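You operate a simulated robot arm through the tools that you are given. There is no shell and no other tool. Be economical: measure what you need, move in short steps, check, and stop when the job is done.

Carry out the task below with a simulated two-armed robot. There is one attempt and no reset: what you move stays moved.

TASK
Wipe the slide shelf clean and close the chiller up.
Fine: push the shelf and the wide drawer in, switch the lamp off, leave the knob; beige cloth, back on the long counter. What is to be rubbed or washed off counts as gone when no trace of it is left.

It is judged by the outcome, as a careful person would: the job done as asked, and still so three seconds after it is handed in. It fails if anything else is knocked over, pushed out of place, dropped, spilled or broken. Flat cloth is picked up by pressing the open fingertips on it (5 to 10 N) and closing them slowly along it; thin cloth reads only 2 to 8 mm in the jaws.

THE ROBOT
Two 7-joint arms with two-finger parallel grippers on one trunk, hanging from a carriage that runs on a rail from [-1.443, 0] to [0.737, 0] (x, y) and turns from -392 to 295 degrees about z. Base frame: it is fixed where the carriage stands at the start and does not move with it; the origin is on the floor, on the carriage's upright axis, x ahead of it, y to its left, z up. Units: m, degrees, N and s.
The left shoulder is at the start at [0.04, 0.161, 1.268], the right one opposite. With the tool pointing down near the work surface each hand reaches from about 0.1 to 0.76 m from the robot's upright axis, wherever it stands, measured 20 degrees to its own side. Places, roughly: beige cloth (10x7x3 cm) [0.6, -0.3, 0.9]; black knob under the display [0.4, -0.7, 1.1]; slide shelf [0, -0.4, 1.1]; teal switch on the control box [0.4, -0.8, 1.2]; wide pull-out steel deck [0, -0.6, 1.2]. Payload 4.4 kg a hand.
Tool frame (each hand has its own): the origin (TCP) lies between the finger pads and is the grasp point; the fingertips stand 0.023 m ahead of it; z points along the fingers, y is the line along which they close. Largest opening 0.094 m; finger width 0.038, thickness 0.01; the body of the gripper, 0.054 by 0.096 m, starts 0.039 m behind the TCP.
Orientation is that of the tool frame in the base frame, as a unit quaternion [x, y, z, w]. With the fingers straight down and closing along the base's y, the tool's x points along the base's -x, its y along +y and its z along -z.

THE INTERFACE
- The arms move only by the tool apply_moves. It takes "left_increments", "right_increments" or both (then of equal length, played together; a hand with none holds still); each is a list of rows, each a list of 6 numbers: the shift along the tool's x, y, z in units of 400 mm (1.0 is 400 mm), then the turn, a rotation vector about the tool's x, y, z in units of 180 degrees (1.0 is 180 degrees). In form: [[tx, ty, tz, ax, ay, az], ...]. A call has 1 to 8 rows; each row is the pose to reach, as a shift and turn from the pose commanded when the call began, along the tool's axes at that moment. "left_grip" and "right_grip" are, for a hand that has rows, the gripper command, from -1 (fully open) to 1 (shut), values between in proportion, set as the call begins (left out, the last holds). A call with a number of a shift or a turn outside -1 to 1 is refused whole. Each row takes 0.2 s and may step no farther than 0.05 m and 8.6 degrees from the row before; otherwise, or with a gripper value out of range, the whole call is refused. A pose out of reach is approached as far as the arm can. The call stops where the force on the tool passes 80 N (or 10 N more than at its start, if that is more) or the arm is blocked; 0.2 s more then pass. The fingers move at their own pace (about 0.045 m/s each) and stop on an object; they squeeze with about 30 N. The grip force told is the motor's: it shows also when the fingers shut on nothing. Time passes only in rows, and 0.2 s behind the last, so rows that repeat a pose let the fingers close. It gives the time, the measured TCP pose, the force on the tool (base axes), the opening and the grip force at its end, in the units of the frame above (readings bear some noise), with the torque about the TCP (base axes, N m) and any sound that the robot's microphone picked up.
- Cameras (640 x 400 px; columns grow to the right, rows downward): "scene" is now at [0.2089, -0.0729, 1.5737]; the picture's right is [-0.83, -0.55, 0.00], its down [-0.33, 0.50, -0.80] and it looks along [0.44, -0.67, -0.60] (base axes); focal length 214 px, centre (320, 200). "left" rides on the left gripper at [0.086, -0.016, -0.075] in its tool frame; the picture's right is [0.18, 0.98, 0.00], its down [-0.58, 0.11, -0.81] and it looks along [-0.79, 0.15, 0.59] (tool axes); focal length 243 px, centre (320, 200). "right" rides on the right gripper at [0.086, 0.016, -0.074] in its tool frame; the picture's right is [-0.18, 0.98, 0.00], its down [-0.58, -0.11, -0.81] and it looks along [-0.79, -0.15, 0.59] (tool axes); focal length 243 px, centre (320, 200). There is no depth. A picture from a camera that has moved, and an enlarged one, comes with that camera's place and axes in the base frame and with its lens.
- capture(camera): a new picture of that camera. No time passes.
- slide_trunk(by): slides the trunk up (or, below 0, down) by that many m; the arms and the scene camera ride with it, the base frame stays. It gives what a move gives, with no picture.
- roll_base(legs): drives the robot by 1 to 6 legs, each [ahead, left, turn to the left] in m, m and degrees, along the robot's own axes; the way and the turn of a leg run together, so that a leg with both is an arc; at most 1.5 m and 180 degrees a leg. The arms and the cameras ride along, it lands a little off, and it stops where it bumps. It keeps to its track: a leg is cut to what the track allows. It gives what a move gives.
- aim_head(pan, tilt): turns the head with the scene camera to pan (to the left, within 86 degrees either way) and tilt (down, from -29 to 69), counted from straight ahead of the robot. It gives what a move gives.
- close_up(camera, box): a new picture of the part [left, top, right, bottom] of that camera's present view, enlarged. No time passes.
- close_job(): hands the job in; it is judged then, once.

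Go step by step. Nothing tells you exact positions but the pictures and the camera data: compare them with the known pose of the tool, close in by small moves and look again before you grip or let go. The budget is 120 turns and 100 pictures, counting those below and the enlarged ones. Unless the task says otherwise, let go and move clear before handing in, and close with one line.

The tools are called after ">>>" as a command line: name --argument value ..., lists and objects as JSON in quotes. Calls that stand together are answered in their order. apply_moves: Moves the arms, as the interface text tells. Its arguments: {"type":"object","properties":{"left_increments":{"type":"array"},"left_grip":{"type":"number"},"right_increments":{"type":"array"},"right_grip":{"type":"number"}},"required":[]} The other tools are called the same way: slide_trunk (by) slides the trunk up or down; roll_base (legs) drives the base; aim_head (pan, tilt) turns the head that bears the scene camera; capture (camera) takes a picture; close_up (camera, box) takes an enlarged picture of a part of a camera's view; close_job () hands the job in.

At the start:

```text
time: 0.0
left_tcp_pos: [0.5, -0.0736, 1.5123]
left_tool_rot: [0.0, 1.0, 0.0, 0.001]
left_ft_force: [0.3, -0.2, -0.6]
left_wrist_torque: [0.04, 0.01, 0.03]
left_opening: 0.094
left_grip_force: 0.1
right_tcp_pos: [0.2929, -0.339, 1.4787]
right_tool_rot: [0.0, 1.0, 0.001, -0.001]
right_ft_force: [-0.5, -0.1, 0.2]
right_wrist_torque: [0.0, -0.02, -0.02]
right_opening: 0.0941
right_grip_force: 0.1
trunk travel left (down, up): [-0.405, 0.365]
robot x, y, heading: [0.0005, 0.0022, 0.2]
head pan, tilt: [-56.6, 36.7]
```

scene: 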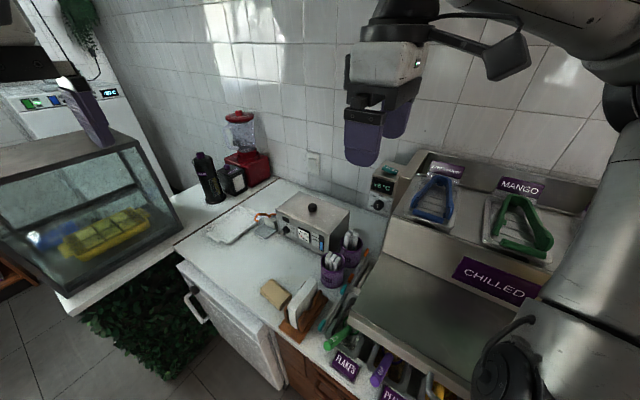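
right: 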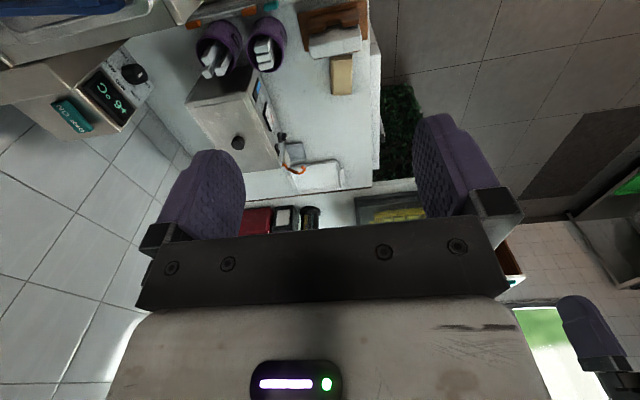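
left: 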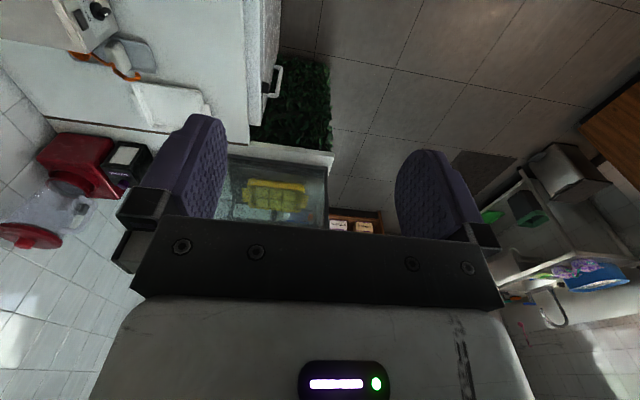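

I see the counter with the control box and the chiller to the right, mostly hidden by the right arm. I'll turn the head toward the chiller and look.

>>> aim_head --pan -80 --tilt 50

>>> capture --camera "scene"

>>> close_up --camera "right" --box '[0, 0, 400, 200]'

```text
time: 0.9
left_tcp_pos: [0.5007, -0.0734, 1.5114]
left_tool_rot: [-0.001, 1.0, 0.0, -0.001]
left_ft_force: [-0.3, -0.8, -1.2]
left_wrist_torque: [0.02, 0.01, 0.02]
left_opening: 0.094
left_grip_force: 0.1
right_tcp_pos: [0.2932, -0.3386, 1.4795]
right_tool_rot: [-0.001, 1.0, 0.0, 0.001]
right_ft_force: [-0.3, -0.1, -0.4]
right_wrist_torque: [0.02, 0.01, -0.02]
right_opening: 0.094
right_grip_force: 0.0
trunk travel left (down, up): [-0.405, 0.365]
robot x, y, heading: [0.0017, -0.0021, 0.1]
head pan, tilt: [-80.0, 50.0]
```

```text
96 pictures are left
camera scene: at [0.1744, -0.076, 1.5545], right [-0.98, -0.17, 0.0], down [-0.13, 0.75, -0.64], along [0.11, -0.63, -0.77], focal length 214 px, centre (320, 200)
```

scene: 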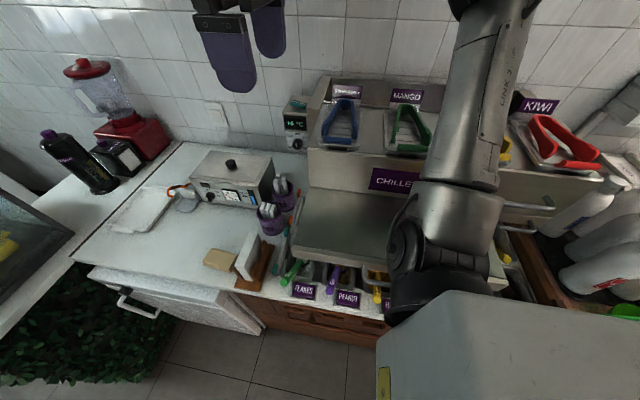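

```text
1.60 times, centred on (200, 100) of right
camera zoom: at [0.2071, -0.3232, 1.5545], right [0.18, 0.98, 0.0], down [0.58, -0.11, 0.81], along [0.79, -0.15, -0.59], focal length 388 px, centre (512, 360)
```

zoom: 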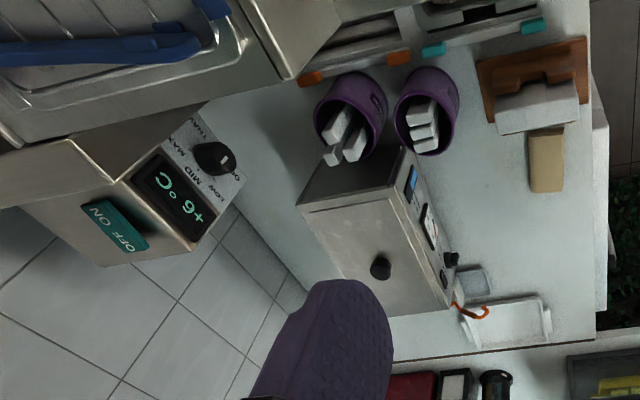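

The right upper arm hides the chiller. I'll raise the trunk a little and turn the robot to face it.

>>> slide_trunk --by 0.1

>>> roll_base --legs '[[0, 0, -45], [0, 0, -45]]'

>>> aim_head --pan 0 --tilt 50

>>> capture --camera "scene"

>>> capture --camera "right"

>>> capture --camera "left"

```text
time: 2.2
left_tcp_pos: [0.5019, -0.0736, 1.6114]
left_tool_rot: [-0.001, 1.0, 0.0, 0.0]
left_ft_force: [-0.1, -0.1, -0.7]
left_wrist_torque: [0.01, -0.03, -0.01]
left_opening: 0.094
left_grip_force: 0.1
right_tcp_pos: [0.2931, -0.3401, 1.5794]
right_tool_rot: [0.0, 1.0, 0.0, 0.001]
right_ft_force: [-0.1, -0.2, 0.4]
right_wrist_torque: [0.0, 0.0, 0.0]
right_opening: 0.094
right_grip_force: 0.1
trunk travel left (down, up): [-0.505, 0.265]
robot x, y, heading: [0.0012, 0.0004, 0.1]
head pan, tilt: [-80.0, 50.0]
```

```text
time: 6.8
left_tcp_pos: [-0.0874, -0.4986, 1.6128]
left_tool_rot: [0.717, 0.697, 0.0, 0.0]
left_ft_force: [0.5, -0.2, 0.6]
left_wrist_torque: [0.03, 0.02, 0.01]
left_opening: 0.0941
left_grip_force: 0.0
right_tcp_pos: [-0.3481, -0.2827, 1.5796]
right_tool_rot: [0.718, 0.696, 0.0, 0.0]
right_ft_force: [-0.9, 0.0, 0.3]
right_wrist_torque: [-0.01, 0.03, -0.03]
right_opening: 0.0941
right_grip_force: 0.0
trunk travel left (down, up): [-0.505, 0.265]
robot x, y, heading: [0.0038, 0.0023, -91.7]
head pan, tilt: [-80.0, 50.0]
```

```text
time: 8.3
left_tcp_pos: [-0.0877, -0.4987, 1.612]
left_tool_rot: [0.717, 0.697, -0.001, 0.001]
left_ft_force: [0.3, 0.5, -0.3]
left_wrist_torque: [0.01, -0.02, 0.02]
left_opening: 0.0941
left_grip_force: 0.1
right_tcp_pos: [-0.3482, -0.2837, 1.5797]
right_tool_rot: [0.718, 0.696, 0.0, -0.001]
right_ft_force: [0.2, 0.4, -1.0]
right_wrist_torque: [0.01, 0.02, -0.02]
right_opening: 0.0942
right_grip_force: 0.0
trunk travel left (down, up): [-0.505, 0.265]
robot x, y, heading: [0.0002, 0.0014, -91.7]
head pan, tilt: [0.0, 50.0]
```

```text
94 pictures are left
camera scene: at [-0.006, -0.2371, 1.6545], right [-1.0, 0.03, 0.0], down [0.02, 0.77, -0.64], along [-0.02, -0.64, -0.77], focal length 214 px, centre (320, 200)
```

scene: 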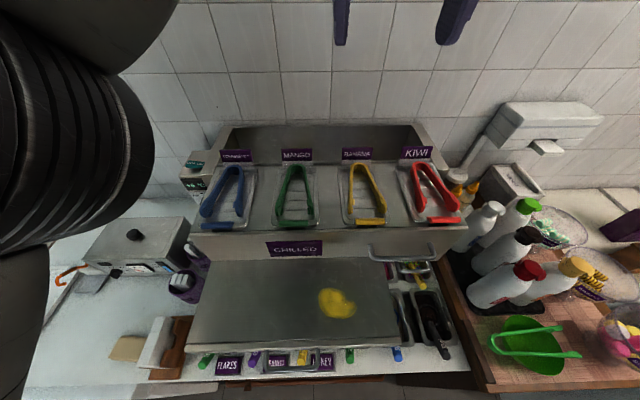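

```text
93 pictures are left
camera right: at [-0.3291, -0.1974, 1.6545], right [0.98, -0.21, 0.0], down [-0.13, -0.58, 0.81], along [-0.17, -0.79, -0.59], focal length 243 px, centre (320, 200)
```

right: 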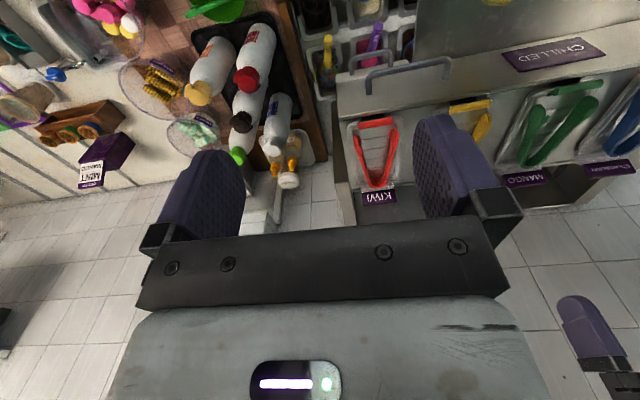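

```text
92 pictures are left
camera left: at [-0.1012, -0.4122, 1.6864], right [0.99, 0.16, 0.0], down [0.09, -0.58, 0.81], along [0.13, -0.8, -0.59], focal length 243 px, centre (320, 200)
```

left: 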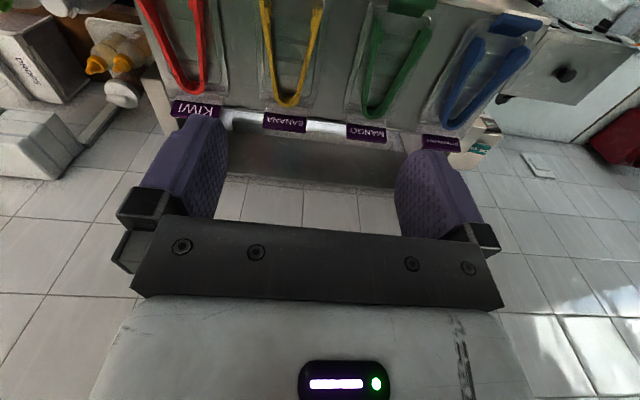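

The slide shelf bears a yellow smear; the deck behind with the four tong trays is the wide drawer. I'll look in closer.

>>> close_up --camera "scene" --box '[160, 100, 480, 300]'

>>> close_up --camera "scene" --box '[180, 230, 468, 400]'

>>> close_up --camera "scene" --box '[40, 140, 280, 390]'

```text
2.00 times, centred on (320, 200) of scene
camera zoom: at [-0.006, -0.2371, 1.6545], right [-1.0, 0.03, 0.0], down [0.02, 0.77, -0.64], along [-0.02, -0.64, -0.77], focal length 429 px, centre (320, 200)
```

zoom: 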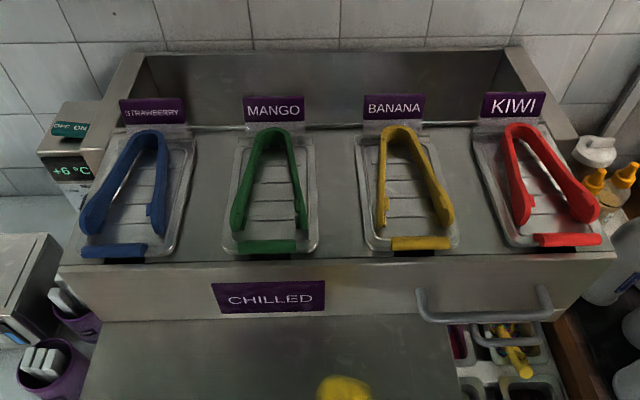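

```text
2.22 times, centred on (324, 315) of scene
camera zoom: at [-0.006, -0.2371, 1.6545], right [-1.0, 0.03, 0.0], down [0.02, 0.77, -0.64], along [-0.02, -0.64, -0.77], focal length 477 px, centre (311, -56)
```

zoom: 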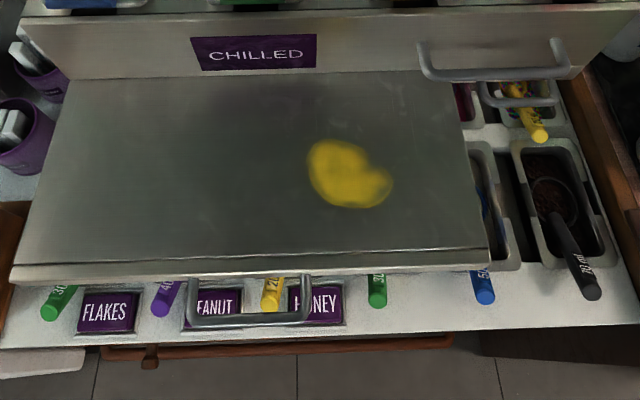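

```text
1.60 times, centred on (160, 265) of scene
camera zoom: at [-0.006, -0.2371, 1.6545], right [-1.0, 0.03, 0.0], down [0.02, 0.77, -0.64], along [-0.02, -0.64, -0.77], focal length 343 px, centre (576, 96)
```

zoom: 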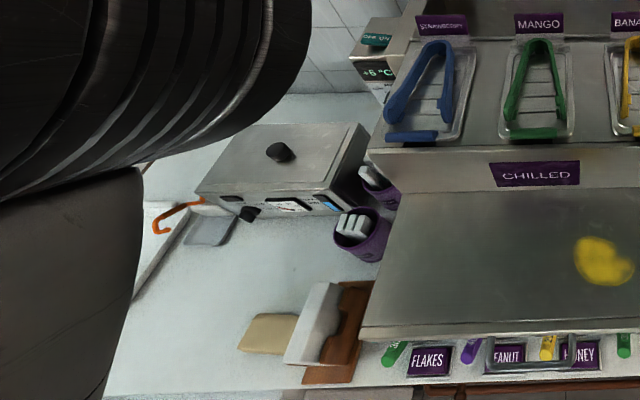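

The beige cloth is at about [0.53, -0.32, 0.92], next to a pale holder. I'll shift the robot along the rail and bring the left hand over it.

>>> roll_base --legs '[[0, 0.3, 1.7]]'

>>> apply_moves --left_increments '[[0.06, 0.1, 0, 0, 0, 0], [0.12, 0.2, 0, 0, 0, 0], [0.19, 0.3, 0, 0, 0, 0], [0.25, 0.4, 0, 0, 0, 0], [0.31, 0.5, 0, 0, 0, 0], [0.37, 0.6, 0, 0, 0, 0], [0.43, 0.7, 0, 0, 0, 0], [0.5, 0.8, 0, 0, 0, 0]]'

>>> capture --camera "left"

>>> capture --camera "scene"

```text
time: 10.4
left_tcp_pos: [0.2303, -0.5019, 1.6115]
left_tool_rot: [0.704, 0.71, -0.001, 0.0]
left_ft_force: [-0.2, -0.4, -0.2]
left_wrist_torque: [0.0, 0.01, -0.03]
left_opening: 0.0938
left_grip_force: 0.1
right_tcp_pos: [-0.0382, -0.2968, 1.5803]
right_tool_rot: [0.704, 0.71, 0.0, -0.001]
right_ft_force: [-0.1, 0.6, -0.1]
right_wrist_torque: [-0.02, 0.01, -0.02]
right_opening: 0.0941
right_grip_force: 0.0
trunk travel left (down, up): [-0.505, 0.265]
robot x, y, heading: [0.2963, -0.0024, -89.8]
head pan, tilt: [0.0, 50.0]
```

```text
time: 12.2
left_tcp_pos: [0.5481, -0.297, 1.6123]
left_tool_rot: [0.704, 0.71, 0.001, 0.0]
left_ft_force: [-0.4, 0.0, 0.0]
left_wrist_torque: [0.08, 0.02, 0.03]
left_opening: 0.094
left_grip_force: 0.1
right_tcp_pos: [-0.0382, -0.2961, 1.5803]
right_tool_rot: [0.704, 0.71, 0.0, 0.0]
right_ft_force: [0.2, 0.4, 0.1]
right_wrist_torque: [-0.03, 0.0, 0.01]
right_opening: 0.0942
right_grip_force: 0.0
trunk travel left (down, up): [-0.505, 0.265]
robot x, y, heading: [0.298, 0.0007, -89.7]
head pan, tilt: [0.0, 50.0]
```

```text
88 pictures are left
camera left: at [0.5314, -0.2115, 1.6863], right [0.98, 0.19, 0.0], down [0.11, -0.58, 0.81], along [0.15, -0.79, -0.59], focal length 243 px, centre (320, 200)
```

left: 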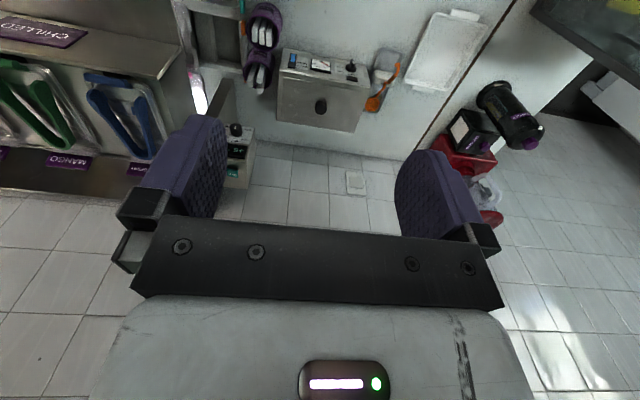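

```text
87 pictures are left
camera scene: at [0.3013, -0.2373, 1.6545], right [-1.0, -0.01, 0.0], down [-0.01, 0.77, -0.64], along [0.01, -0.64, -0.77], focal length 214 px, centre (320, 200)
```

scene: 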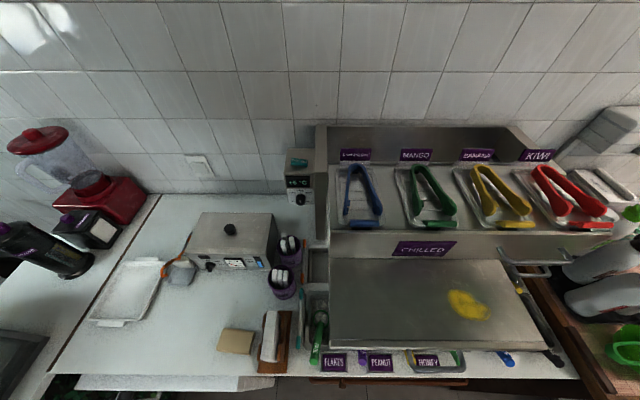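

The cloth lies with its long side along x. I'll turn the hand so the fingers close along y, coming down meanwhile.

>>> apply_moves --left_increments '[[0, 0, 0.09, 0, 0, 0.047], [0, 0, 0.18, 0, 0, 0.094], [0, 0, 0.27, 0, 0, 0.141], [-0.01, 0, 0.36, 0, 0, 0.188], [-0.02, 0, 0.45, 0, 0, 0.235], [-0.03, -0.01, 0.54, 0, 0, 0.282], [-0.04, -0.01, 0.63, 0, 0, 0.329], [-0.047, -0.015, 0.72, 0, 0, 0.376]]'

>>> close_up --camera "scene" --box '[180, 280, 340, 380]'

>>> capture --camera "left"

```text
time: 14.0
left_tcp_pos: [0.5398, -0.3187, 1.3244]
left_tool_rot: [0.98, 0.197, 0.0, 0.0]
left_ft_force: [0.4, -0.3, 0.7]
left_wrist_torque: [0.02, -0.01, 0.03]
left_opening: 0.0941
left_grip_force: 0.0
right_tcp_pos: [-0.0392, -0.2961, 1.5813]
right_tool_rot: [0.704, 0.71, 0.0, 0.0]
right_ft_force: [-0.4, 0.3, 0.4]
right_wrist_torque: [0.0, -0.01, 0.01]
right_opening: 0.0942
right_grip_force: 0.1
trunk travel left (down, up): [-0.505, 0.265]
robot x, y, heading: [0.2962, -0.004, -89.7]
head pan, tilt: [0.0, 50.0]
```

```text
4.00 times, centred on (260, 330) of scene
camera zoom: at [0.3011, -0.2372, 1.6545], right [-1.0, -0.01, 0.0], down [-0.01, 0.77, -0.64], along [0.01, -0.64, -0.77], focal length 858 px, centre (560, -320)
```

zoom: 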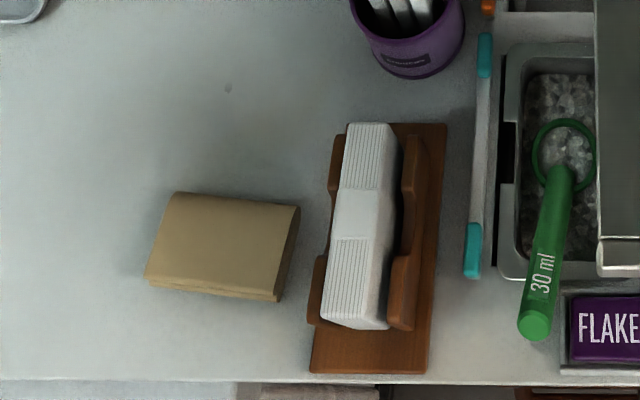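

```text
85 pictures are left
camera left: at [0.6138, -0.2701, 1.3989], right [0.55, -0.84, 0.0], down [-0.49, -0.32, 0.81], along [-0.67, -0.44, -0.59], focal length 243 px, centre (320, 200)
```

left: 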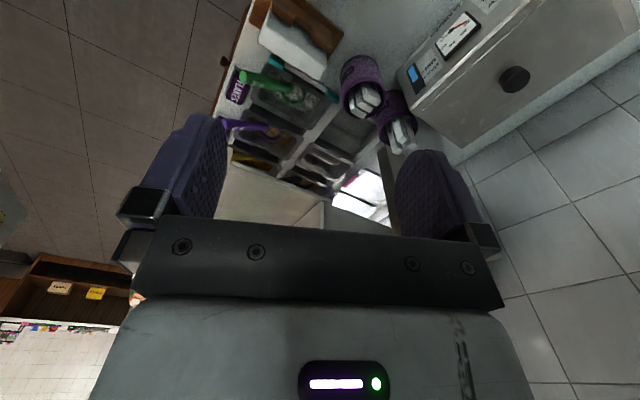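

The cloth is a folded pad, centre about [0.54, -0.317], turned about 6°. I'll line up with it and descend to just above.

>>> apply_moves --left_increments '[[0, 0, 0.1, 0, 0, 0.04], [0, 0, 0.2, 0, 0, 0.08], [0, 0, 0.3, 0, 0, 0.12], [0, 0, 0.4, 0, 0, 0.158], [0, 0, 0.5, 0, 0, 0.158], [0, 0, 0.6, 0, 0, 0.158], [0, 0, 0.7, 0, 0, 0.158], [0, 0, 0.78, 0, 0, 0.158]]'

>>> close_up --camera "scene" --box '[160, 260, 320, 360]'

>>> capture --camera "left"

```text
time: 15.8
left_tcp_pos: [0.542, -0.3177, 1.0094]
left_tool_rot: [0.999, -0.049, -0.001, 0.001]
left_ft_force: [-0.4, -0.7, -0.6]
left_wrist_torque: [-0.01, 0.01, -0.03]
left_opening: 0.0942
left_grip_force: 0.1
right_tcp_pos: [-0.0395, -0.2964, 1.5798]
right_tool_rot: [0.704, 0.71, 0.0, 0.0]
right_ft_force: [-1.0, 0.2, 0.1]
right_wrist_torque: [-0.01, 0.02, 0.01]
right_opening: 0.0939
right_grip_force: 0.0
trunk travel left (down, up): [-0.505, 0.265]
robot x, y, heading: [0.2961, 0.0007, -89.6]
head pan, tilt: [0.0, 50.0]
```

```text
4.00 times, centred on (240, 310) of scene
camera zoom: at [0.3011, -0.2371, 1.6545], right [-1.0, -0.01, 0.0], down [-0.01, 0.77, -0.64], along [0.01, -0.64, -0.77], focal length 858 px, centre (640, -240)
```

zoom: 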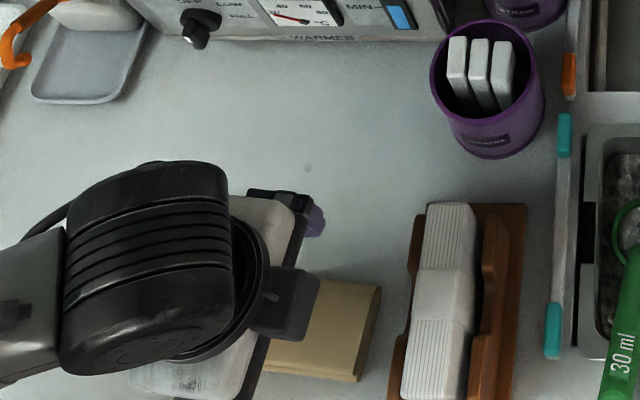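

```text
83 pictures are left
camera left: at [0.6293, -0.3095, 1.0852], right [0.09, -1.0, 0.0], down [-0.59, -0.05, 0.81], along [-0.8, -0.07, -0.59], focal length 243 px, centre (320, 200)
```

left: 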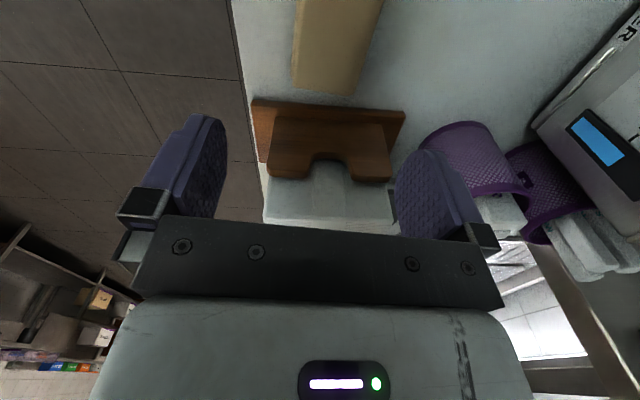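

Combining both views the cloth top is at z≈0.87 and its centre [0.559, -0.322]. I'll correct and descend around it.

>>> apply_moves --left_increments '[[0.043, 0.007, 0.06, 0, 0, 0], [0.043, 0.007, 0.14, 0, 0, 0], [0.043, 0.007, 0.22, 0, 0, 0], [0.043, 0.007, 0.27, 0, 0, 0]]'

>>> capture --camera "left"

>>> close_up --camera "scene" --box '[160, 280, 320, 380]'

```text
time: 16.8
left_tcp_pos: [0.5567, -0.3232, 0.9019]
left_tool_rot: [0.999, -0.048, 0.0, -0.001]
left_ft_force: [-0.9, -0.1, 0.0]
left_wrist_torque: [0.01, 0.03, -0.01]
left_opening: 0.0941
left_grip_force: 0.1
right_tcp_pos: [-0.0392, -0.2966, 1.5805]
right_tool_rot: [0.704, 0.71, 0.0, 0.0]
right_ft_force: [-0.4, -0.8, 0.3]
right_wrist_torque: [0.0, 0.01, 0.01]
right_opening: 0.0939
right_grip_force: 0.2
trunk travel left (down, up): [-0.505, 0.265]
robot x, y, heading: [0.2987, 0.0012, -89.3]
head pan, tilt: [0.0, 50.0]
```

```text
82 pictures are left
camera left: at [0.6451, -0.316, 0.9775], right [0.09, -1.0, 0.0], down [-0.59, -0.05, 0.81], along [-0.8, -0.07, -0.59], focal length 243 px, centre (320, 200)
```

left: 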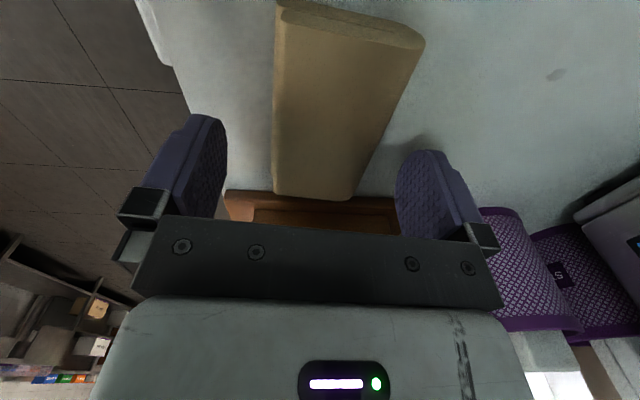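

```text
4.00 times, centred on (240, 330) of scene
camera zoom: at [0.3011, -0.2372, 1.6545], right [-1.0, -0.01, 0.0], down [-0.01, 0.77, -0.64], along [0.01, -0.64, -0.77], focal length 858 px, centre (640, -320)
```

zoom: 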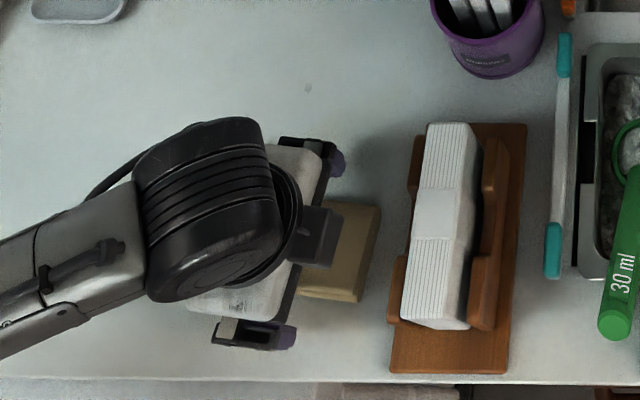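

The cloth sits between the fingers. I'll go down the last 25 mm and close slowly.

>>> apply_moves --left_increments '[[0, 0, 0.03, 0, 0, 0], [0, 0, 0.06, 0, 0, 0]]'

>>> apply_moves --left_increments '[[0, 0, 0, 0, 0, 0], [0, 0, 0, 0, 0, 0], [0, 0, 0, 0, 0, 0], [0, 0, 0, 0, 0, 0], [0, 0, 0, 0, 0, 0]]' --left_grip 1

>>> capture --camera "left"

```text
time: 17.4
left_tcp_pos: [0.5569, -0.322, 0.8776]
left_tool_rot: [0.999, -0.049, 0.0, 0.0]
left_ft_force: [0.7, -0.9, -0.4]
left_wrist_torque: [-0.02, 0.0, -0.02]
left_opening: 0.0943
left_grip_force: 0.1
right_tcp_pos: [-0.0393, -0.2965, 1.5808]
right_tool_rot: [0.704, 0.71, 0.0, 0.0]
right_ft_force: [-0.1, 0.1, 0.1]
right_wrist_torque: [0.02, -0.02, -0.03]
right_opening: 0.0938
right_grip_force: 0.1
trunk travel left (down, up): [-0.505, 0.265]
robot x, y, heading: [0.2985, 0.0032, -89.6]
head pan, tilt: [0.0, 50.0]
```

```text
time: 18.6
left_tcp_pos: [0.5567, -0.3212, 0.8782]
left_tool_rot: [0.999, -0.049, 0.0, 0.0]
left_ft_force: [0.0, 0.1, 0.5]
left_wrist_torque: [-0.02, 0.0, 0.02]
left_opening: 0.0611
left_grip_force: 29.7
right_tcp_pos: [-0.0385, -0.2969, 1.5799]
right_tool_rot: [0.704, 0.71, 0.0, 0.0]
right_ft_force: [0.1, 0.4, 0.3]
right_wrist_torque: [-0.02, 0.02, 0.04]
right_opening: 0.0941
right_grip_force: 0.1
trunk travel left (down, up): [-0.505, 0.265]
robot x, y, heading: [0.2982, -0.0025, -89.6]
head pan, tilt: [0.0, 50.0]
```

```text
80 pictures are left
camera left: at [0.6451, -0.3151, 0.9533], right [0.09, -1.0, 0.0], down [-0.59, -0.05, 0.81], along [-0.8, -0.07, -0.59], focal length 243 px, centre (320, 200)
```

left: 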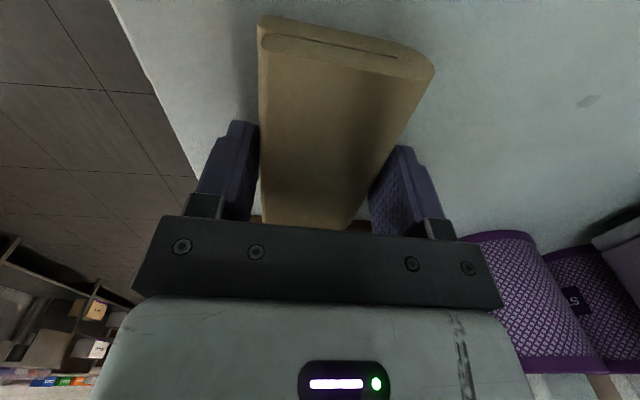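

The cloth is held (61 mm). The shelf top works out at z≈1.10 with the smear at about [-0.05, -0.373]. I'll lift well clear and drive along the rail.

>>> apply_moves --left_increments '[[0, 0, -0.12, 0, 0, 0], [0, 0, -0.24, 0, 0, 0], [0, 0, -0.36, 0, 0, 0], [0, 0, -0.48, 0, 0, 0], [0, 0, -0.6, 0, 0, 0], [0, 0, -0.72, 0, 0, 0], [0, 0, -0.84, 0, 0, 0], [0, 0, -0.96, 0, 0, 0]]'

>>> apply_moves --left_increments '[[0, 0, -0.12, 0, 0, 0], [0, 0, -0.24, 0, 0, 0], [0, 0, -0.36, 0, 0, 0]]'

>>> roll_base --legs '[[0, -0.48, 0]]'

>>> capture --camera "scene"

>>> capture --camera "left"

```text
time: 20.4
left_tcp_pos: [0.557, -0.3215, 1.2645]
left_tool_rot: [0.999, -0.049, 0.0, 0.0]
left_ft_force: [-0.1, 0.4, -0.9]
left_wrist_torque: [-0.03, -0.02, -0.02]
left_opening: 0.0613
left_grip_force: 30.1
right_tcp_pos: [-0.0391, -0.2971, 1.5799]
right_tool_rot: [0.704, 0.71, 0.0, -0.001]
right_ft_force: [0.3, 0.0, -0.8]
right_wrist_torque: [0.01, -0.01, 0.02]
right_opening: 0.094
right_grip_force: 0.2
trunk travel left (down, up): [-0.505, 0.265]
robot x, y, heading: [0.2942, 0.0001, -89.6]
head pan, tilt: [0.0, 50.0]
```

```text
time: 21.2
left_tcp_pos: [0.5584, -0.3212, 1.4077]
left_tool_rot: [0.999, -0.048, 0.0, -0.001]
left_ft_force: [-0.6, -0.2, -1.8]
left_wrist_torque: [0.01, 0.04, -0.02]
left_opening: 0.0614
left_grip_force: 29.9
right_tcp_pos: [-0.0381, -0.2962, 1.5802]
right_tool_rot: [0.704, 0.71, 0.0, 0.0]
right_ft_force: [-0.1, -0.5, 0.5]
right_wrist_torque: [-0.05, -0.02, -0.01]
right_opening: 0.0941
right_grip_force: 0.0
trunk travel left (down, up): [-0.505, 0.265]
robot x, y, heading: [0.2977, 0.0042, -89.4]
head pan, tilt: [0.0, 50.0]
```

```text
time: 24.1
left_tcp_pos: [0.0693, -0.3217, 1.4071]
left_tool_rot: [0.999, -0.047, -0.001, 0.001]
left_ft_force: [-1.0, -0.3, -1.4]
left_wrist_torque: [0.0, 0.02, -0.01]
left_opening: 0.061
left_grip_force: 29.7
right_tcp_pos: [-0.5272, -0.2965, 1.5796]
right_tool_rot: [0.704, 0.71, 0.0, 0.0]
right_ft_force: [0.4, -0.6, -0.2]
right_wrist_torque: [0.01, 0.0, -0.02]
right_opening: 0.0941
right_grip_force: 0.0
trunk travel left (down, up): [-0.505, 0.265]
robot x, y, heading: [-0.1851, 0.0038, -89.4]
head pan, tilt: [0.0, 50.0]
```

```text
79 pictures are left
camera scene: at [-0.1868, -0.2371, 1.6545], right [-1.0, -0.01, 0.0], down [-0.01, 0.77, -0.64], along [0.01, -0.64, -0.77], focal length 214 px, centre (320, 200)
```

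scene: 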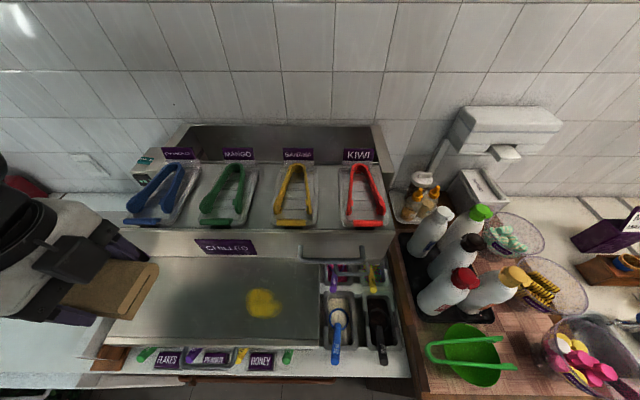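

```text
78 pictures are left
camera left: at [0.1584, -0.3139, 1.4822], right [0.09, -1.0, 0.0], down [-0.59, -0.05, 0.81], along [-0.8, -0.07, -0.59], focal length 243 px, centre (320, 200)
```

left: 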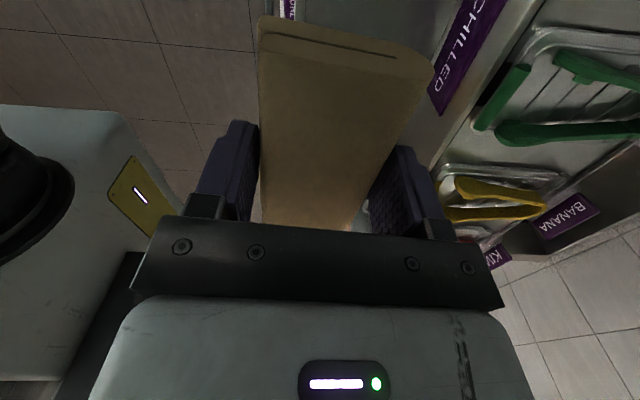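

Smear confirmed at [-0.047, -0.374]; I'll bring the cloth above it.

>>> apply_moves --left_increments '[[-0.07, 0.04, 0.08, 0, 0, 0], [-0.14, 0.08, 0.16, 0, 0, 0], [-0.21, 0.12, 0.25, 0, 0, 0], [-0.276, 0.157, 0.34, 0, 0, 0], [-0.276, 0.157, 0.44, 0, 0, 0], [-0.276, 0.157, 0.52, 0, 0, 0]]'

>>> close_up --camera "scene" --box '[140, 200, 380, 350]'

```text
time: 25.4
left_tcp_pos: [-0.0457, -0.3717, 1.2]
left_tool_rot: [0.999, -0.047, 0.0, 0.001]
left_ft_force: [-0.3, -0.2, -1.2]
left_wrist_torque: [0.05, 0.02, -0.01]
left_opening: 0.0611
left_grip_force: 30.2
right_tcp_pos: [-0.5272, -0.296, 1.5799]
right_tool_rot: [0.704, 0.71, 0.0, 0.0]
right_ft_force: [-0.5, 0.1, 0.2]
right_wrist_torque: [-0.01, 0.02, 0.03]
right_opening: 0.0941
right_grip_force: 0.0
trunk travel left (down, up): [-0.505, 0.265]
robot x, y, heading: [-0.1865, -0.0017, -89.5]
head pan, tilt: [0.0, 50.0]
```

```text
2.67 times, centred on (260, 275) of scene
camera zoom: at [-0.1868, -0.237, 1.6545], right [-1.0, -0.01, 0.0], down [-0.01, 0.77, -0.64], along [0.01, -0.64, -0.77], focal length 572 px, centre (480, 0)
```

zoom: 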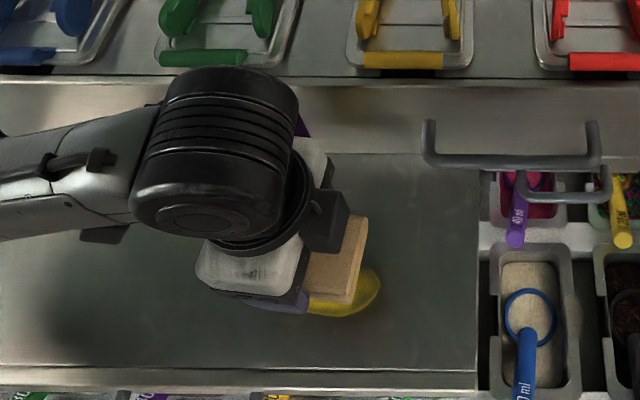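

Now lower gently until the cloth touches.

>>> apply_moves --left_increments '[[0, 0, 0.08, 0, 0, 0], [0, 0, 0.13, 0, 0, 0], [0, 0, 0.14, 0, 0, 0]]'

>>> apply_moves --left_increments '[[0, 0, 0.008, 0, 0, 0], [0, 0, 0.015, 0, 0, 0]]'

```text
time: 26.2
left_tcp_pos: [-0.0444, -0.3738, 1.1432]
left_tool_rot: [0.999, -0.048, 0.001, 0.0]
left_ft_force: [-0.3, 0.0, -0.3]
left_wrist_torque: [-0.02, -0.02, -0.02]
left_opening: 0.0611
left_grip_force: 30.2
right_tcp_pos: [-0.5269, -0.2965, 1.579]
right_tool_rot: [0.704, 0.711, 0.0, 0.0]
right_ft_force: [0.0, 0.2, -0.2]
right_wrist_torque: [-0.02, 0.0, -0.03]
right_opening: 0.0941
right_grip_force: 0.0
trunk travel left (down, up): [-0.505, 0.265]
robot x, y, heading: [-0.1869, -0.0008, -89.4]
head pan, tilt: [0.0, 50.0]
```

```text
time: 26.9
left_tcp_pos: [-0.0453, -0.3723, 1.137]
left_tool_rot: [0.999, -0.046, 0.0, 0.001]
left_ft_force: [0.0, -0.7, -0.7]
left_wrist_torque: [0.01, 0.0, 0.01]
left_opening: 0.0612
left_grip_force: 30.2
right_tcp_pos: [-0.5269, -0.2978, 1.5803]
right_tool_rot: [0.703, 0.711, 0.0, 0.0]
right_ft_force: [-0.4, 0.5, -0.1]
right_wrist_torque: [-0.01, 0.03, -0.03]
right_opening: 0.0942
right_grip_force: 0.0
trunk travel left (down, up): [-0.505, 0.265]
robot x, y, heading: [-0.1934, -0.0008, -89.4]
head pan, tilt: [0.0, 50.0]
```

>>> apply_moves --left_increments '[[0, 0, 0.008, 0, 0, 0], [0, 0, 0.015, 0, 0, 0]]'

>>> close_up --camera "scene" --box '[180, 240, 340, 340]'

```text
time: 27.4
left_tcp_pos: [-0.0454, -0.3732, 1.1323]
left_tool_rot: [0.999, -0.047, 0.001, 0.0]
left_ft_force: [0.5, 3.6, 9.0]
left_wrist_torque: [0.17, -0.32, 0.1]
left_opening: 0.0611
left_grip_force: 30.0
right_tcp_pos: [-0.5269, -0.2985, 1.5801]
right_tool_rot: [0.703, 0.711, 0.001, 0.001]
right_ft_force: [0.0, 0.3, -0.5]
right_wrist_torque: [0.03, 0.01, -0.01]
right_opening: 0.0939
right_grip_force: 0.1
trunk travel left (down, up): [-0.505, 0.265]
robot x, y, heading: [-0.1913, 0.0007, -89.4]
head pan, tilt: [0.0, 50.0]
```

```text
4.00 times, centred on (260, 290) of scene
camera zoom: at [-0.1866, -0.2371, 1.6548], right [-1.0, -0.01, 0.0], down [-0.01, 0.77, -0.64], along [0.01, -0.64, -0.77], focal length 858 px, centre (560, -160)
```

zoom: 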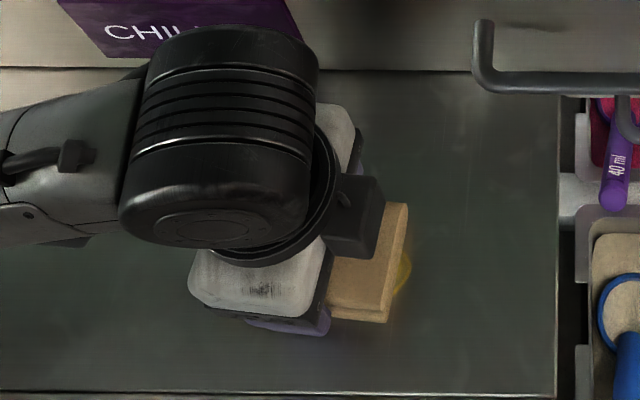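

In contact at 9 N. Wiping in strokes along x, at three y offsets.

>>> apply_moves --left_increments '[[-0.08, 0, 0, 0, 0, 0], [-0.16, 0, 0, 0, 0, 0], [-0.06, 0, 0, 0, 0, 0], [0.05, 0, 0, 0, 0, 0], [0.13, 0, 0, 0, 0, 0], [0.13, 0.06, 0, 0, 0, 0], [0.03, 0.06, 0, 0, 0, 0], [-0.08, 0.06, 0, 0, 0, 0]]'

>>> apply_moves --left_increments '[[-0.08, 0, 0, 0, 0, 0], [-0.08, -0.06, 0, 0, 0, 0], [-0.08, -0.12, 0, 0, 0, 0], [0.02, -0.12, 0, 0, 0, 0], [0.12, -0.12, 0, 0, 0, 0], [0.21, -0.12, 0, 0, 0, 0], [0.12, -0.12, 0, 0, 0, 0], [0.02, -0.12, 0, 0, 0, 0]]'

>>> apply_moves --left_increments '[[0, 0, -0.1, 0, 0, 0], [0, 0, -0.2, 0, 0, 0], [0.1, 0, -0.25, 0, 0, 0], [0.2, 0, -0.25, 0, 0, 0], [0.3, 0, -0.25, 0, 0, 0], [0.4, 0, -0.25, 0, 0, 0]]'

>>> capture --camera "scene"

>>> close_up --camera "scene" --box '[180, 240, 340, 340]'

```text
time: 29.2
left_tcp_pos: [-0.0808, -0.394, 1.1327]
left_tool_rot: [0.999, -0.048, 0.0, 0.0]
left_ft_force: [-2.7, -1.1, 5.0]
left_wrist_torque: [-0.1, -0.23, -0.12]
left_opening: 0.0612
left_grip_force: 30.1
right_tcp_pos: [-0.5261, -0.2979, 1.5804]
right_tool_rot: [0.703, 0.711, 0.0, 0.0]
right_ft_force: [0.0, 0.1, -0.4]
right_wrist_torque: [-0.05, -0.02, -0.01]
right_opening: 0.0943
right_grip_force: 0.1
trunk travel left (down, up): [-0.505, 0.265]
robot x, y, heading: [-0.1917, -0.0026, -89.5]
head pan, tilt: [0.0, 50.0]
```

```text
time: 31.1
left_tcp_pos: [-0.0652, -0.348, 1.1322]
left_tool_rot: [0.999, -0.049, 0.0, 0.0]
left_ft_force: [-2.4, -2.5, 10.9]
left_wrist_torque: [-0.3, -0.53, -0.08]
left_opening: 0.0609
left_grip_force: 30.1
right_tcp_pos: [-0.5267, -0.2975, 1.58]
right_tool_rot: [0.704, 0.711, 0.0, 0.0]
right_ft_force: [0.1, -0.3, -0.4]
right_wrist_torque: [0.03, 0.0, -0.03]
right_opening: 0.0941
right_grip_force: 0.0
trunk travel left (down, up): [-0.505, 0.265]
robot x, y, heading: [-0.192, 0.0039, -89.6]
head pan, tilt: [0.0, 50.0]
```

```text
time: 32.5
left_tcp_pos: [0.0945, -0.3621, 1.2315]
left_tool_rot: [0.999, -0.048, 0.0, 0.001]
left_ft_force: [0.4, 0.3, -1.4]
left_wrist_torque: [-0.02, -0.04, 0.01]
left_opening: 0.0612
left_grip_force: 29.7
right_tcp_pos: [-0.5258, -0.2965, 1.5799]
right_tool_rot: [0.703, 0.711, 0.0, 0.0]
right_ft_force: [-0.1, -0.3, 0.6]
right_wrist_torque: [-0.04, 0.0, 0.01]
right_opening: 0.0941
right_grip_force: 0.0
trunk travel left (down, up): [-0.505, 0.265]
robot x, y, heading: [-0.1875, 0.0006, -89.3]
head pan, tilt: [0.0, 50.0]
```

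```text
75 pictures are left
camera scene: at [-0.1865, -0.2371, 1.6545], right [-1.0, -0.01, 0.0], down [-0.01, 0.77, -0.64], along [0.01, -0.64, -0.77], focal length 214 px, centre (320, 200)
```

scene: 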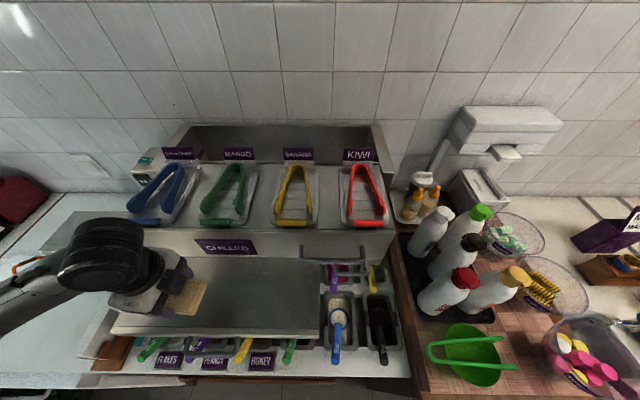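

```text
4.00 times, centred on (260, 290) of scene
camera zoom: at [-0.1865, -0.2371, 1.6545], right [-1.0, -0.01, 0.0], down [-0.01, 0.77, -0.64], along [0.01, -0.64, -0.77], focal length 858 px, centre (560, -160)
```

zoom: 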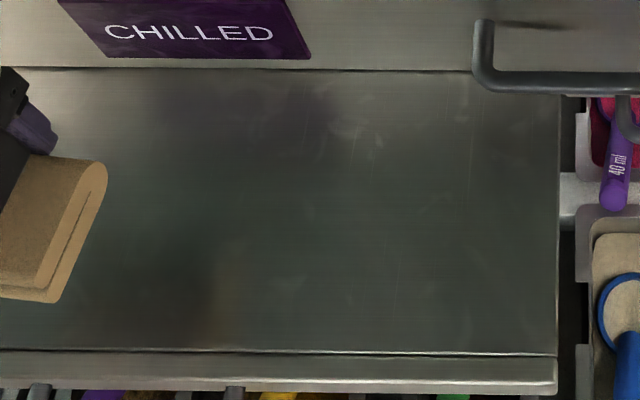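

The smear looks gone and the shelf slid in slightly. I'll move the hand aside to check for faint traces.

>>> apply_moves --left_increments '[[0.1, 0, -0.05, 0, 0, 0], [0.2, 0, -0.1, 0, 0, 0], [0.3, 0, -0.15, 0, 0, 0], [0.4, 0, -0.2, 0, 0, 0], [0.5, 0, -0.25, 0, 0, 0]]'

>>> close_up --camera "scene" --box '[210, 255, 306, 315]'

>>> close_up --camera "scene" --box '[100, 230, 340, 380]'

```text
time: 33.6
left_tcp_pos: [0.2935, -0.3823, 1.3334]
left_tool_rot: [0.999, -0.048, 0.0, 0.0]
left_ft_force: [-0.3, -0.7, -1.0]
left_wrist_torque: [-0.04, -0.01, -0.01]
left_opening: 0.061
left_grip_force: 30.4
right_tcp_pos: [-0.5262, -0.2969, 1.579]
right_tool_rot: [0.703, 0.711, 0.0, 0.001]
right_ft_force: [0.2, -0.2, -0.1]
right_wrist_torque: [0.03, -0.02, 0.0]
right_opening: 0.0939
right_grip_force: 0.1
trunk travel left (down, up): [-0.505, 0.265]
robot x, y, heading: [-0.1918, 0.0024, -89.3]
head pan, tilt: [0.0, 50.0]
```

```text
6.67 times, centred on (258, 285) of scene
camera zoom: at [-0.1864, -0.2371, 1.6545], right [-1.0, -0.01, 0.0], down [-0.01, 0.77, -0.64], along [0.01, -0.64, -0.77], focal length 1430 px, centre (733, -367)
```

zoom: 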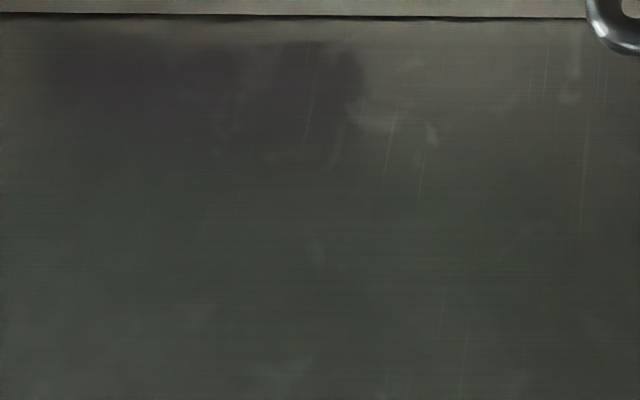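

```text
2.67 times, centred on (220, 305) of scene
camera zoom: at [-0.1864, -0.2371, 1.6545], right [-1.0, -0.01, 0.0], down [-0.01, 0.77, -0.64], along [0.01, -0.64, -0.77], focal length 572 px, centre (587, -80)
```

zoom: 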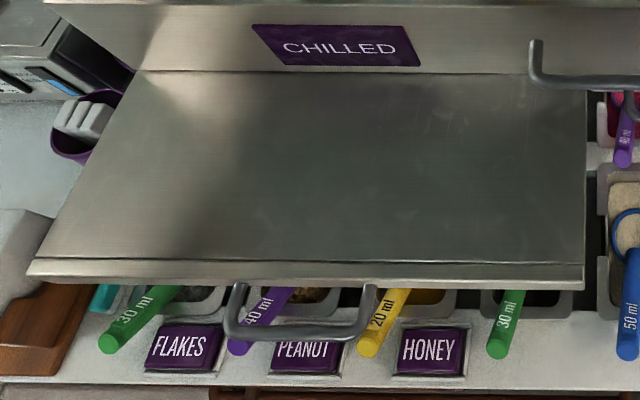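

The shelf is clean. I'll bring the cloth back to its place on the counter by driving back.

>>> apply_moves --left_increments '[[-0.11, -0.02, -0.04, 0, 0, 0], [-0.22, -0.04, -0.08, 0, 0, 0], [-0.33, -0.06, -0.12, 0, 0, 0], [-0.44, -0.08, -0.17, 0, 0, 0], [-0.5, -0.096, -0.17, 0, 0, 0], [-0.57, -0.096, -0.17, 0, 0, 0]]'

>>> roll_base --legs '[[0, 0.49, 0]]'

>>> capture --camera "scene"

```text
time: 35.0
left_tcp_pos: [0.0692, -0.3198, 1.4006]
left_tool_rot: [0.999, -0.047, 0.0, 0.001]
left_ft_force: [-0.9, -0.4, -0.3]
left_wrist_torque: [0.0, -0.05, -0.02]
left_opening: 0.0612
left_grip_force: 30.1
right_tcp_pos: [-0.5262, -0.297, 1.5804]
right_tool_rot: [0.704, 0.711, 0.0, 0.0]
right_ft_force: [-0.6, -0.7, 0.3]
right_wrist_torque: [0.01, 0.04, 0.0]
right_opening: 0.094
right_grip_force: 0.0
trunk travel left (down, up): [-0.505, 0.265]
robot x, y, heading: [-0.1884, 0.0029, -89.3]
head pan, tilt: [0.0, 50.0]
```

```text
time: 37.9
left_tcp_pos: [0.5587, -0.3179, 1.4013]
left_tool_rot: [0.999, -0.044, 0.0, 0.0]
left_ft_force: [0.4, -0.3, 0.0]
left_wrist_torque: [0.01, -0.02, -0.01]
left_opening: 0.0611
left_grip_force: 30.3
right_tcp_pos: [-0.0375, -0.2998, 1.5803]
right_tool_rot: [0.7, 0.714, 0.0, 0.0]
right_ft_force: [0.2, 0.1, -0.4]
right_wrist_torque: [0.01, 0.0, 0.02]
right_opening: 0.0942
right_grip_force: 0.1
trunk travel left (down, up): [-0.505, 0.265]
robot x, y, heading: [0.294, -0.0017, -89.0]
head pan, tilt: [0.0, 50.0]
```

```text
71 pictures are left
camera scene: at [0.3016, -0.2372, 1.6545], right [-1.0, -0.02, 0.0], down [-0.01, 0.77, -0.64], along [0.01, -0.64, -0.77], focal length 214 px, centre (320, 200)
```

scene: 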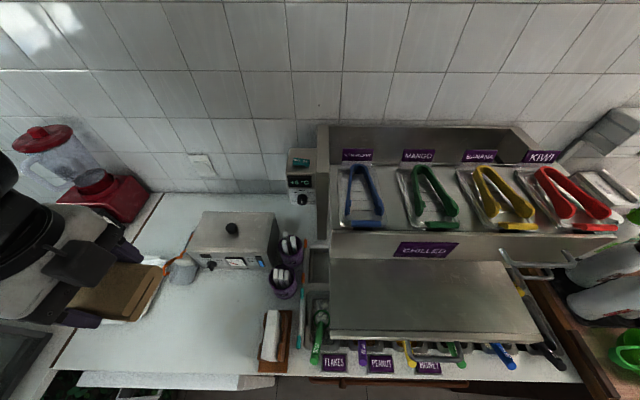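

Lowering the cloth to its old spot.

>>> apply_moves --left_increments '[[0.01, 0.01, 0.12, 0, 0, 0], [0.01, 0.01, 0.24, 0, 0, 0], [0.01, 0.01, 0.36, 0, 0, 0], [0.01, 0.01, 0.48, 0, 0, 0], [0.01, 0.01, 0.6, 0, 0, 0], [0.01, 0.01, 0.72, 0, 0, 0], [0.01, 0.01, 0.84, 0, 0, 0], [0.01, 0.01, 0.96, 0, 0, 0]]'

>>> apply_moves --left_increments '[[0, 0, 0.1, 0, 0, 0], [0, 0, 0.2, 0, 0, 0], [0, 0, 0.3, 0, 0, 0], [0, 0, 0.327, 0, 0, 0], [0, 0, 0.337, 0, 0, 0]]'

```text
time: 39.7
left_tcp_pos: [0.5581, -0.3203, 1.0141]
left_tool_rot: [0.999, -0.044, 0.0, 0.0]
left_ft_force: [0.0, -0.9, -0.6]
left_wrist_torque: [0.01, -0.02, -0.01]
left_opening: 0.061
left_grip_force: 29.7
right_tcp_pos: [-0.0379, -0.3001, 1.5796]
right_tool_rot: [0.7, 0.714, 0.0, 0.0]
right_ft_force: [-0.1, -0.4, -0.3]
right_wrist_torque: [0.03, -0.02, -0.05]
right_opening: 0.0939
right_grip_force: 0.1
trunk travel left (down, up): [-0.505, 0.265]
robot x, y, heading: [0.2933, 0.0003, -89.0]
head pan, tilt: [0.0, 50.0]
```

```text
time: 40.9
left_tcp_pos: [0.5599, -0.3224, 0.882]
left_tool_rot: [0.999, -0.044, 0.0, -0.001]
left_ft_force: [-0.1, -0.4, -1.3]
left_wrist_torque: [-0.01, 0.01, 0.02]
left_opening: 0.0614
left_grip_force: 29.8
right_tcp_pos: [-0.0377, -0.3004, 1.5796]
right_tool_rot: [0.7, 0.714, 0.0, 0.0]
right_ft_force: [0.1, -0.7, -0.6]
right_wrist_torque: [0.04, -0.01, 0.05]
right_opening: 0.094
right_grip_force: 0.0
trunk travel left (down, up): [-0.505, 0.265]
robot x, y, heading: [0.2954, -0.0035, -88.9]
head pan, tilt: [0.0, 50.0]
```

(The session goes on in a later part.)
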